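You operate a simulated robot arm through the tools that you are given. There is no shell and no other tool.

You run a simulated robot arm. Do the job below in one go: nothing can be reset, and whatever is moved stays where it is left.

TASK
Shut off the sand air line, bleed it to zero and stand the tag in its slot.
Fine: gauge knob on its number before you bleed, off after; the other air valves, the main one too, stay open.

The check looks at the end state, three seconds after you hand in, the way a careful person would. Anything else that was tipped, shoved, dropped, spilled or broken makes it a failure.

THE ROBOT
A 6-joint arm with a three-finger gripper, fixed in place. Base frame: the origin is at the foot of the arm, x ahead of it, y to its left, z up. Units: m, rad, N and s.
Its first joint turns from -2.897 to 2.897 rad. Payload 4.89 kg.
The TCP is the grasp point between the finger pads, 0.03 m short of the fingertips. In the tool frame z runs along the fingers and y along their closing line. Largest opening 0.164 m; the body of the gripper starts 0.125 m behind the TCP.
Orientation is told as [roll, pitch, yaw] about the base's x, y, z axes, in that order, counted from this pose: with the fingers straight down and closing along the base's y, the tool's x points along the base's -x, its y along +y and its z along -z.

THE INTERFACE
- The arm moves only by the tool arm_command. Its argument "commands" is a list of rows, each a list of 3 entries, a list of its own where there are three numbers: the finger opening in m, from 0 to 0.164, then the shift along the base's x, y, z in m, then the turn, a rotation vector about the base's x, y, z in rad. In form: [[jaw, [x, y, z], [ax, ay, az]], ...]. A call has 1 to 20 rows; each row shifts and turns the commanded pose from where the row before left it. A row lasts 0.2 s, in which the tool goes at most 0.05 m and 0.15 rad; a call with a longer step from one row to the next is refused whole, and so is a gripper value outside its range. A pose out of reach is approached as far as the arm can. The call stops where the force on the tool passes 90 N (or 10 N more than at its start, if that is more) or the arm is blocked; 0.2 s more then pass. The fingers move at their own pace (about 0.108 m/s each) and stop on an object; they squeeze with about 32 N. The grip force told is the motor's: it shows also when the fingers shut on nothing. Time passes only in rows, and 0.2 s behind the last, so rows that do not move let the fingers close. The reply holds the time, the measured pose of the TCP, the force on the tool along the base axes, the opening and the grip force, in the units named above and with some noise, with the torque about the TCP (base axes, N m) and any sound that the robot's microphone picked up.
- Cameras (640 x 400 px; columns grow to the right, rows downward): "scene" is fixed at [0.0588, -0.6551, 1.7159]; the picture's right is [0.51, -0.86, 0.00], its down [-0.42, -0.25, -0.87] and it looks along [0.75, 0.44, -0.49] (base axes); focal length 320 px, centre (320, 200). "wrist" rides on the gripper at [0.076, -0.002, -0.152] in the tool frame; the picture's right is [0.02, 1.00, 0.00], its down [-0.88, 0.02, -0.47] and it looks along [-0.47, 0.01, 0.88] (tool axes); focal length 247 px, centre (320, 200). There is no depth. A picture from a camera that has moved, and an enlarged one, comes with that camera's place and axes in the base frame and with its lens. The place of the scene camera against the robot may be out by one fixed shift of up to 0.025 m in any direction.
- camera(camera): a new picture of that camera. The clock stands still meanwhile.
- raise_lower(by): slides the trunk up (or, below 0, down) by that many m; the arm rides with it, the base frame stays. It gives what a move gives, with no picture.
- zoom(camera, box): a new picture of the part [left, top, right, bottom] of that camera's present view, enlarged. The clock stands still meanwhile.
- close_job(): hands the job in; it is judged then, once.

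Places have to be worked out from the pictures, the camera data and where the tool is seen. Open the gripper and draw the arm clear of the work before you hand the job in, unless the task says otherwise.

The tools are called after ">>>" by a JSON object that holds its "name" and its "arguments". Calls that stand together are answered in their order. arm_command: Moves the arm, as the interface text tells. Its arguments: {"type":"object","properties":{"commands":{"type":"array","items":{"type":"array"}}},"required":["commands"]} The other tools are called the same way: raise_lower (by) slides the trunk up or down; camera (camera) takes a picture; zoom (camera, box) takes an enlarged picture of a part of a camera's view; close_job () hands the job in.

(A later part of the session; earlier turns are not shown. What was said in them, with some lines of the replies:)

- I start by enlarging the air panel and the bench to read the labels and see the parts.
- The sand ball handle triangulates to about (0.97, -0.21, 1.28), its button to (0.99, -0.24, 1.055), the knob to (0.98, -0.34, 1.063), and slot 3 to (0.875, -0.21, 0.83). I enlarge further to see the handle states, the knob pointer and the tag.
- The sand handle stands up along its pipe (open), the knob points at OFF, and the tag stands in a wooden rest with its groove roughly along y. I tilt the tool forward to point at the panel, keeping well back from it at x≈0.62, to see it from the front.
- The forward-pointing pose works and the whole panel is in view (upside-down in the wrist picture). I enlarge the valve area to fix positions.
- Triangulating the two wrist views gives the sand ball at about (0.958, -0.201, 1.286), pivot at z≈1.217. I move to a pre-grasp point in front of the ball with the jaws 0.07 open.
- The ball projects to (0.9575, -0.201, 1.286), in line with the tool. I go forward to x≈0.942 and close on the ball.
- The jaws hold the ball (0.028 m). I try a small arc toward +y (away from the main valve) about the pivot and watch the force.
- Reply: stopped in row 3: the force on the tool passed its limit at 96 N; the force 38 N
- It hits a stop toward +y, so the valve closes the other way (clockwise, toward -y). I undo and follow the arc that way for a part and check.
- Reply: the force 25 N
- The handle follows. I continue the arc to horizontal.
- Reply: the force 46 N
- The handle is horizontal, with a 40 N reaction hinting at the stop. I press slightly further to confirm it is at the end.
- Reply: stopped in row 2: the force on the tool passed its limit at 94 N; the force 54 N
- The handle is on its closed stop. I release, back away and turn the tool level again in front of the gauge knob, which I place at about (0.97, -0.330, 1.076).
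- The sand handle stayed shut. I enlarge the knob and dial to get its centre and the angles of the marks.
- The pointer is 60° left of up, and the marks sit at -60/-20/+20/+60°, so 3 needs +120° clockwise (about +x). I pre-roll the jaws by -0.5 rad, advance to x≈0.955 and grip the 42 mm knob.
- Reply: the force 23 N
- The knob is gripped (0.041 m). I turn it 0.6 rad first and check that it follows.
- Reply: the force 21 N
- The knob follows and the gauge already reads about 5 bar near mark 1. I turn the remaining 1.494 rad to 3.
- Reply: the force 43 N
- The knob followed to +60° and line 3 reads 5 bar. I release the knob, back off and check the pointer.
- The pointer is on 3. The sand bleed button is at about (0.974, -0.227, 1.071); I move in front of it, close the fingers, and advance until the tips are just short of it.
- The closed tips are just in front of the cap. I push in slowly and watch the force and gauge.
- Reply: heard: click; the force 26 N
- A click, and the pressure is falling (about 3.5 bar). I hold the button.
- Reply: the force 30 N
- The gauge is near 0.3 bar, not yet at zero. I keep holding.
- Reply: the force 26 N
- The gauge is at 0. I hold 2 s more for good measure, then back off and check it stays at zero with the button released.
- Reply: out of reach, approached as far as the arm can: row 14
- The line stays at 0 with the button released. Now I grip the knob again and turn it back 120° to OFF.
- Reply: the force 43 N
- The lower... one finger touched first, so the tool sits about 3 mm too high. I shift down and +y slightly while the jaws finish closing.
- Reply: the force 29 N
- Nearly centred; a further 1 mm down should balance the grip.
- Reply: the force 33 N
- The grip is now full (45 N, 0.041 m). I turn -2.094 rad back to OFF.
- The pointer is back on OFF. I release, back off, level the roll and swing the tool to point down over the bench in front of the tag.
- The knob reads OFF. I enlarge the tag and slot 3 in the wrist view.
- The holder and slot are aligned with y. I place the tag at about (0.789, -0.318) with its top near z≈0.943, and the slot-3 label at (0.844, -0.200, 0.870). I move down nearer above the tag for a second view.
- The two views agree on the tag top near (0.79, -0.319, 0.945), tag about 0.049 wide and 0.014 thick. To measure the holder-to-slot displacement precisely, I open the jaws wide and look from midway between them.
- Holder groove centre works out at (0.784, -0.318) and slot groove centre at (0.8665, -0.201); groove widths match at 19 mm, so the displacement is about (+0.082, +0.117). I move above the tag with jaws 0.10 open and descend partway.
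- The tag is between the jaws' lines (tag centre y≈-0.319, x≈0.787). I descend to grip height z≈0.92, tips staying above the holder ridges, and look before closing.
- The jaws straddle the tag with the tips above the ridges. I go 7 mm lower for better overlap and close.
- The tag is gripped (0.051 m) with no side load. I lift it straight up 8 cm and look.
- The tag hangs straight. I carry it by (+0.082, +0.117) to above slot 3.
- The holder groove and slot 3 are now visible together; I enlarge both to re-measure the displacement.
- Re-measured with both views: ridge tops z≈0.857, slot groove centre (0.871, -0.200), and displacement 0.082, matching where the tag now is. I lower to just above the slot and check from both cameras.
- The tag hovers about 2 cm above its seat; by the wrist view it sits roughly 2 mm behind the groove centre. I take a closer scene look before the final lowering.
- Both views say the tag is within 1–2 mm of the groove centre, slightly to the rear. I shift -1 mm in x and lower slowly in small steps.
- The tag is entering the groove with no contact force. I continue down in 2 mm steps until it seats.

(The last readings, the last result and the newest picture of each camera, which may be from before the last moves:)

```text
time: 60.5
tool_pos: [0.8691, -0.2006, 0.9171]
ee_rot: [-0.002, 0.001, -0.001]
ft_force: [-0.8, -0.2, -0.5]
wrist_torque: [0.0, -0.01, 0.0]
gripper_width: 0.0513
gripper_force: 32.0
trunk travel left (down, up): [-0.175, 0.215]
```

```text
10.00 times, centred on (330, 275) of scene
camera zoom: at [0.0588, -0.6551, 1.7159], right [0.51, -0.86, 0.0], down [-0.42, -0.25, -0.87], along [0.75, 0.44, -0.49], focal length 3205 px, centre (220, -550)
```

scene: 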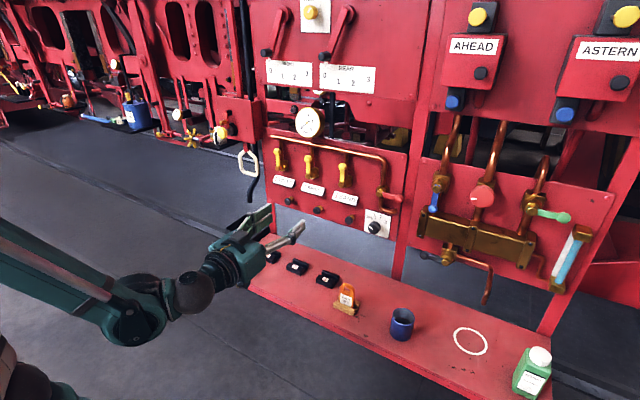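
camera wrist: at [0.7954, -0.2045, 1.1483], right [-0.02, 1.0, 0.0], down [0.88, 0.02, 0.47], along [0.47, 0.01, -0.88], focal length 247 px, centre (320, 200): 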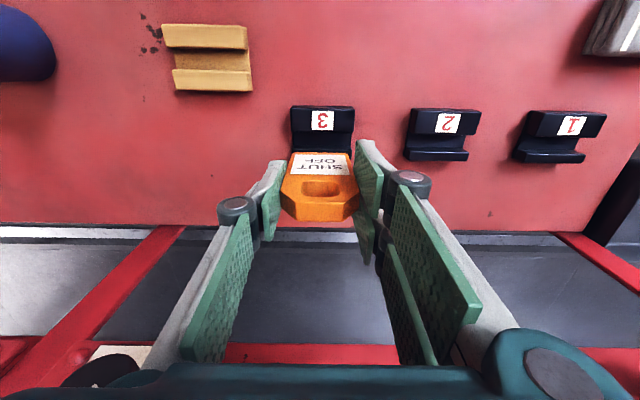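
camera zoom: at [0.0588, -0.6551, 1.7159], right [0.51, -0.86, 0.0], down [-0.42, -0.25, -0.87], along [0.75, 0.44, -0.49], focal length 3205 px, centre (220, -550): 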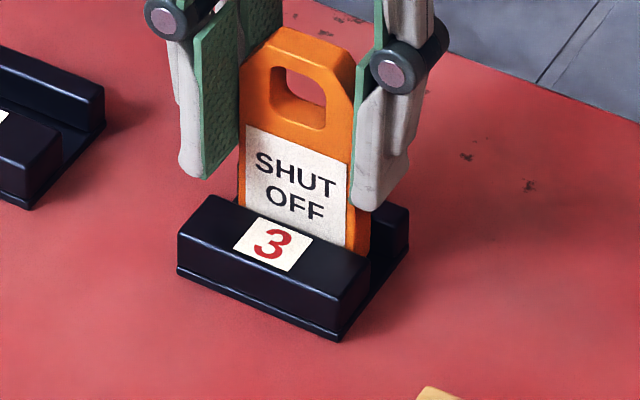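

At z≈0.917, same as in the holder, still no force. I creep down a little more to feel the floor.

>>> {"name": "arm_command", "arguments": {"commands": [[0.03, [0, 0, -0.001], [0, 0, 0]], [0.03, [0, 0, -0.001], [0, 0, 0]], [0.03, [0, 0, 0], [0, 0, 0]]]}}

```text
time: 61.3
tool_pos: [0.8705, -0.2007, 0.9176]
ee_rot: [-0.002, 0.002, -0.002]
ft_force: [2.1, -2.3, 23.5]
wrist_torque: [-0.08, -0.11, -0.02]
gripper_width: 0.0511
gripper_force: 32.1
trunk travel left (down, up): [-0.175, 0.215]
```

Seated (23 N up). I ease off 1 mm and open the jaws evenly, then check.

>>> {"name": "arm_command", "arguments": {"commands": [[0.03, [0, 0, 0.001], [0, 0, 0]], [0.055, [0, 0, 0], [0, 0, 0]], [0.065, [0, 0, 0], [0, 0, 0]], [0.08, [0, 0, 0], [0, 0, 0]], [0.09, [0, 0, 0], [0, 0, 0]], [0.09, [0, 0, 0], [0, 0, 0]]]}}

>>> {"name": "zoom", "arguments": {"camera": "scene", "box": [310, 255, 350, 295]}}

>>> {"name": "camera", "arguments": {"camera": "wrist"}}

```text
time: 62.7
tool_pos: [0.8709, -0.2002, 0.9169]
ee_rot: [-0.001, 0.002, -0.001]
ft_force: [0.2, -0.3, -0.5]
wrist_torque: [0.01, 0.0, -0.02]
gripper_width: 0.0902
gripper_force: 0.1
trunk travel left (down, up): [-0.175, 0.215]
```

```text
10.00 times, centred on (330, 275) of scene
camera zoom: at [0.0588, -0.6551, 1.7159], right [0.51, -0.86, 0.0], down [-0.42, -0.25, -0.87], along [0.75, 0.44, -0.49], focal length 3205 px, centre (220, -550)
```

zoom: 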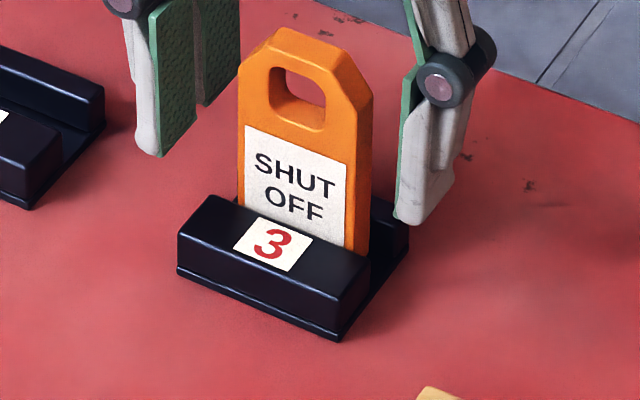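

```text
taken
camera wrist: at [0.7945, -0.2022, 1.0693], right [-0.02, 1.0, 0.0], down [0.88, 0.02, 0.47], along [0.47, 0.01, -0.88], focal length 247 px, centre (320, 200)
```

wrist: 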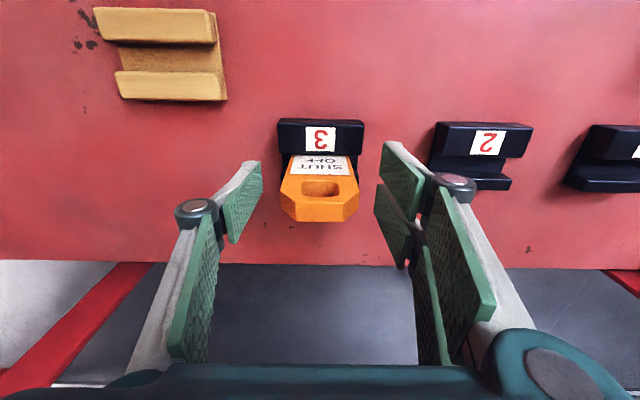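

The tag stands in slot 3 by itself. I lift straight up clear of it, then draw back and up away from the panel.

>>> {"name": "arm_command", "arguments": {"commands": [[0.09, [0, 0, 0.02], [0, 0, 0]], [0.09, [0, 0, 0.03], [0, 0, 0]], [0.09, [0, 0, 0.03], [0, 0, 0]], [0.09, [-0.03, 0, 0.01], [0, 0, 0]], [0.09, [-0.04, 0, 0.02], [0, 0, 0]], [0.09, [-0.04, 0, 0.025], [0, 0, 0]], [0.09, [-0.04, 0.01, 0.025], [0, 0, 0]], [0.09, [-0.04, 0.02, 0.025], [0, 0, 0]], [0.09, [-0.04, 0.025, 0.025], [0, 0, 0]], [0.09, [-0.035, 0.03, 0.02], [0, 0, 0]], [0.09, [-0.03, 0.035, 0.02], [0, 0, 0]], [0.09, [-0.03, 0.035, 0.02], [0, 0, 0]], [0.09, [0, 0.04, 0.02], [0, 0, 0]], [0.09, [0, 0.04, 0.02], [0, 0, 0]], [0.09, [0, 0, 0], [0, 0, 0]]]}}

>>> {"name": "camera", "arguments": {"camera": "scene"}}

>>> {"name": "zoom", "arguments": {"camera": "scene", "box": [220, 90, 420, 250]}}

>>> {"name": "zoom", "arguments": {"camera": "scene", "box": [220, 220, 420, 350]}}

>>> {"name": "camera", "arguments": {"camera": "wrist"}}

```text
refused: row 8 steps farther than a row can; nothing moved
```

```text
taken
```

scene: 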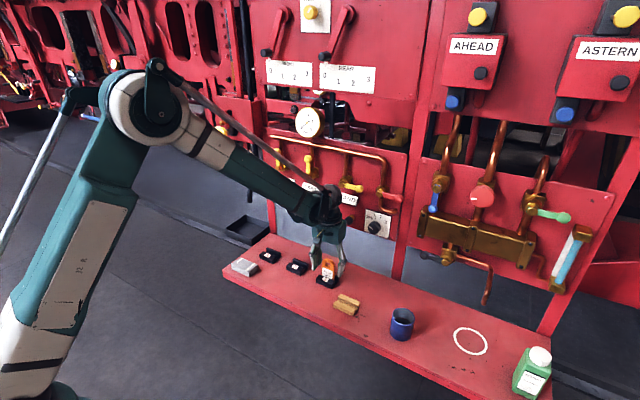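

```text
2.50 times, centred on (320, 170) of scene
camera zoom: at [0.0588, -0.6551, 1.7159], right [0.51, -0.86, 0.0], down [-0.42, -0.25, -0.87], along [0.75, 0.44, -0.49], focal length 801 px, centre (320, 275)
```

zoom: 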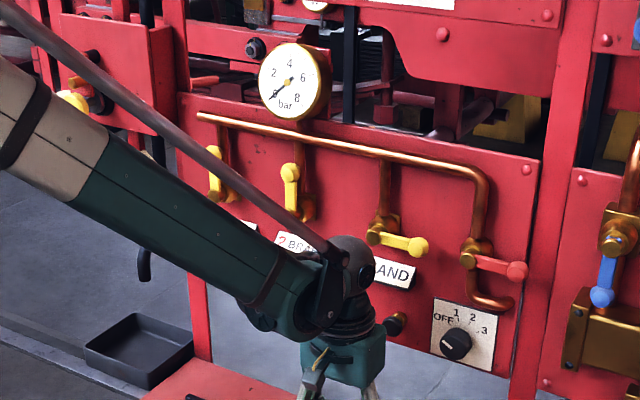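

```text
3.08 times, centred on (320, 285) of scene
camera zoom: at [0.0588, -0.6551, 1.7159], right [0.51, -0.86, 0.0], down [-0.42, -0.25, -0.87], along [0.75, 0.44, -0.49], focal length 986 px, centre (320, -62)
```

zoom: 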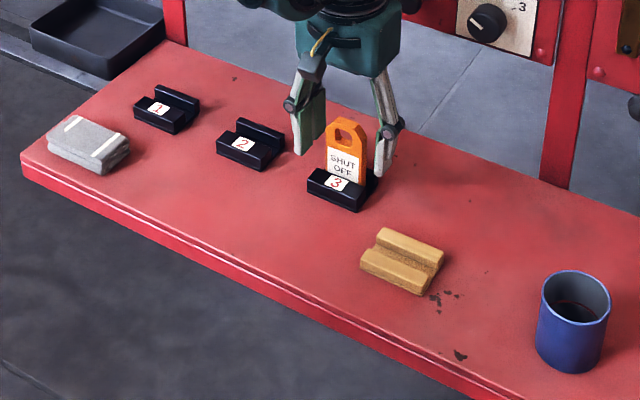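

```text
taken
camera wrist: at [0.7945, -0.2022, 1.0693], right [-0.02, 1.0, 0.0], down [0.88, 0.02, 0.47], along [0.47, 0.01, -0.88], focal length 247 px, centre (320, 200)
```

wrist: 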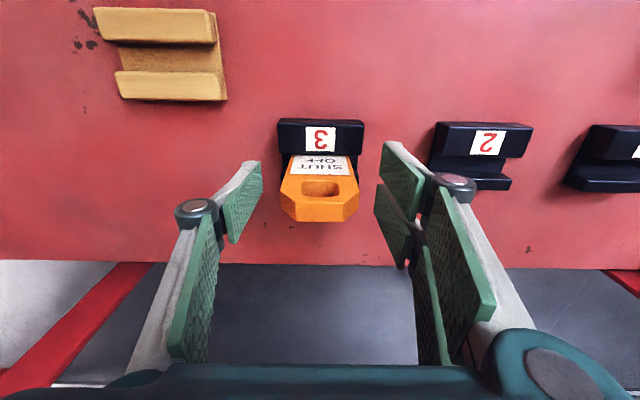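

That call was refused for too long a step; nothing moved. I reissue the retreat with shorter rows: straight up first, then back.

>>> {"name": "arm_command", "arguments": {"commands": [[0.09, [0, 0, 0.02], [0, 0, 0]], [0.09, [0, 0, 0.03], [0, 0, 0]], [0.09, [0, 0, 0.03], [0, 0, 0]], [0.09, [-0.03, 0, 0.01], [0, 0, 0]], [0.09, [-0.035, 0, 0.02], [0, 0, 0]], [0.09, [-0.035, 0, 0.025], [0, 0, 0]], [0.09, [-0.035, 0.01, 0.025], [0, 0, 0]], [0.09, [-0.03, 0.02, 0.025], [0, 0, 0]], [0.09, [-0.03, 0.02, 0.025], [0, 0, 0]], [0.09, [-0.03, 0.02, 0.025], [0, 0, 0]], [0.09, [-0.03, 0.02, 0.025], [0, 0, 0]], [0.09, [-0.03, 0.02, 0.025], [0, 0, 0]], [0.09, [-0.02, 0.03, 0.025], [0, 0, 0]], [0.09, [0, 0.03, 0.03], [0, 0, 0]], [0.09, [0, 0.03, 0.03], [0, 0, 0]], [0.09, [0, 0, 0], [0, 0, 0]]]}}

>>> {"name": "camera", "arguments": {"camera": "scene"}}

>>> {"name": "zoom", "arguments": {"camera": "scene", "box": [220, 90, 420, 250]}}

>>> {"name": "zoom", "arguments": {"camera": "scene", "box": [220, 220, 420, 350]}}

>>> {"name": "camera", "arguments": {"camera": "wrist"}}

```text
time: 66.1
tool_pos: [0.5661, -0.0024, 1.2908]
ee_rot: [-0.003, 0.001, -0.002]
ft_force: [0.0, 0.2, 0.6]
wrist_torque: [-0.03, 0.0, -0.02]
gripper_width: 0.0899
gripper_force: 0.1
trunk travel left (down, up): [-0.175, 0.215]
```

```text
taken
```

scene: 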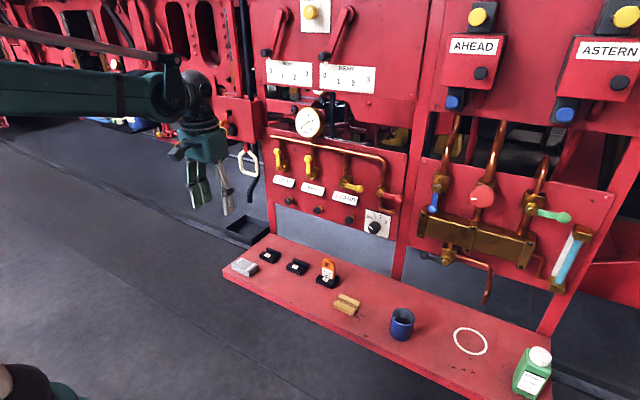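

```text
2.50 times, centred on (320, 170) of scene
camera zoom: at [0.0588, -0.6551, 1.7159], right [0.51, -0.86, 0.0], down [-0.42, -0.25, -0.87], along [0.75, 0.44, -0.49], focal length 801 px, centre (320, 275)
```

zoom: 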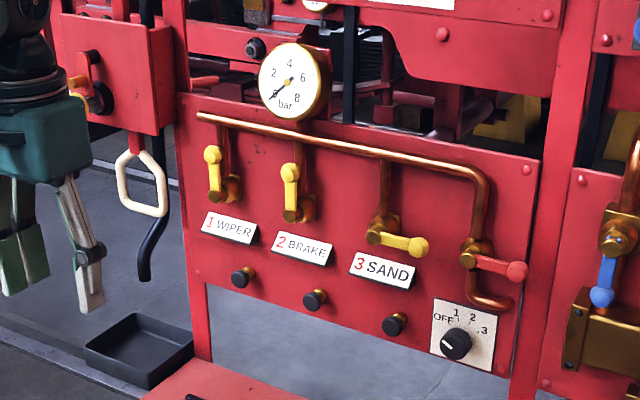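

```text
3.08 times, centred on (320, 285) of scene
camera zoom: at [0.0588, -0.6551, 1.7159], right [0.51, -0.86, 0.0], down [-0.42, -0.25, -0.87], along [0.75, 0.44, -0.49], focal length 986 px, centre (320, -62)
```

zoom: 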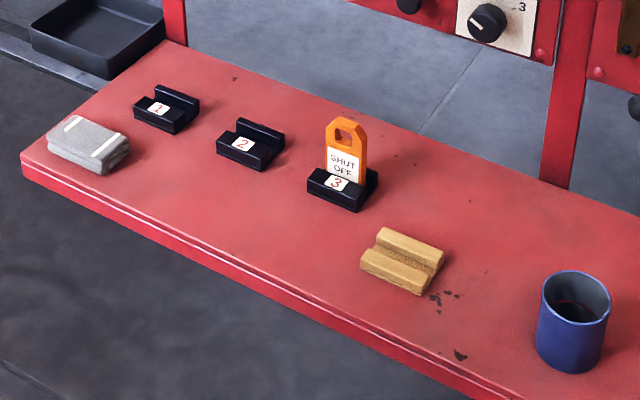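

```text
taken
camera wrist: at [0.4893, -0.0045, 1.4433], right [-0.02, 1.0, 0.0], down [0.88, 0.02, 0.47], along [0.47, 0.01, -0.88], focal length 247 px, centre (320, 200)
```

wrist: 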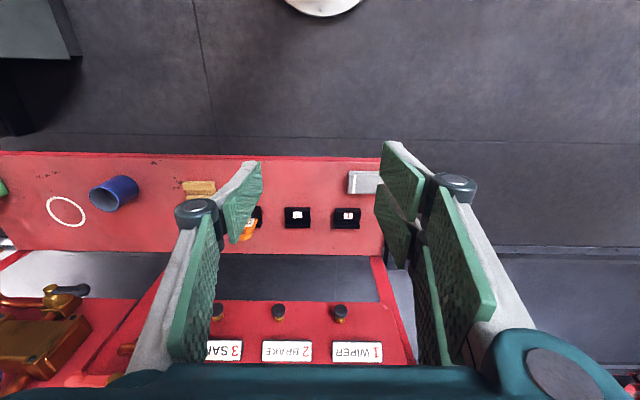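

Everything looks in place; a last close check of the knob pointer, sand handle and tag before handing in.

>>> {"name": "zoom", "arguments": {"camera": "scene", "box": [330, 170, 410, 240]}}

>>> {"name": "zoom", "arguments": {"camera": "scene", "box": [310, 255, 350, 295]}}

```text
5.71 times, centred on (370, 205) of scene
camera zoom: at [0.0588, -0.6551, 1.7159], right [0.51, -0.86, 0.0], down [-0.42, -0.25, -0.87], along [0.75, 0.44, -0.49], focal length 1831 px, centre (34, 171)
```

zoom: 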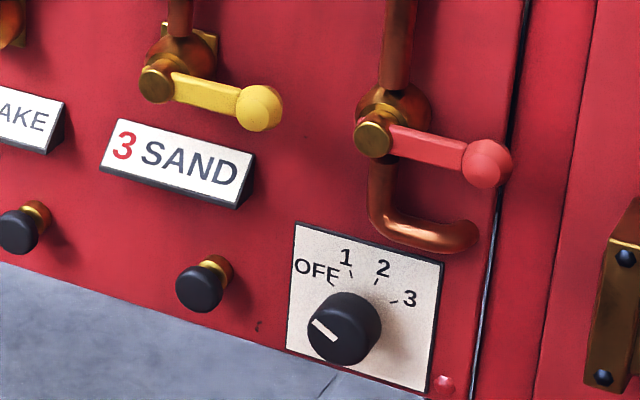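

```text
10.00 times, centred on (330, 275) of scene
camera zoom: at [0.0588, -0.6551, 1.7159], right [0.51, -0.86, 0.0], down [-0.42, -0.25, -0.87], along [0.75, 0.44, -0.49], focal length 3205 px, centre (220, -550)
```

zoom: 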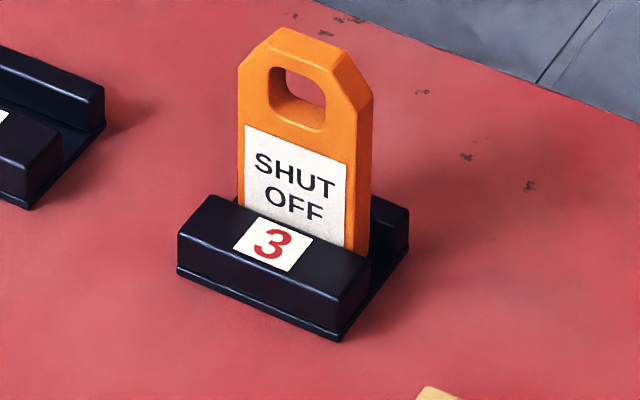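

The sand handle is shut, the line read 0 before the knob went back to OFF, and the tag stands in slot 3. The other valves are as I found them and the arm is clear with its jaws open, so I hand in.

>>> {"name": "close_job", "arguments": {}}

```text
The job is handed in.
```

The sand air line is shut off and bled to zero, and the SHUT OFF tag is standing in slot 3. I handed the job in; no result has come back.

- **Sand valve:** it closes clockwise, and I turned it until it hit its stop. I first tried the other way, which pressed it against its open stop (96 N) with no visible damage.
- **Bleed:** with the gauge knob on 3, the line read about 5 bar. I held the sand button until the gauge read 0, and it stayed at 0 after I let go. The knob is back on OFF.
- **Other valves:** I did not touch the wiper, brake or main valves. The red valve I took to be the main has its handle straight across its pipe, which usually means shut. It was like that at the start, so I left it; check it if you expected it to be open.
- **Arm:** it is clear of the work with the gripper open. Nothing else looked moved or knocked over in the final pictures.
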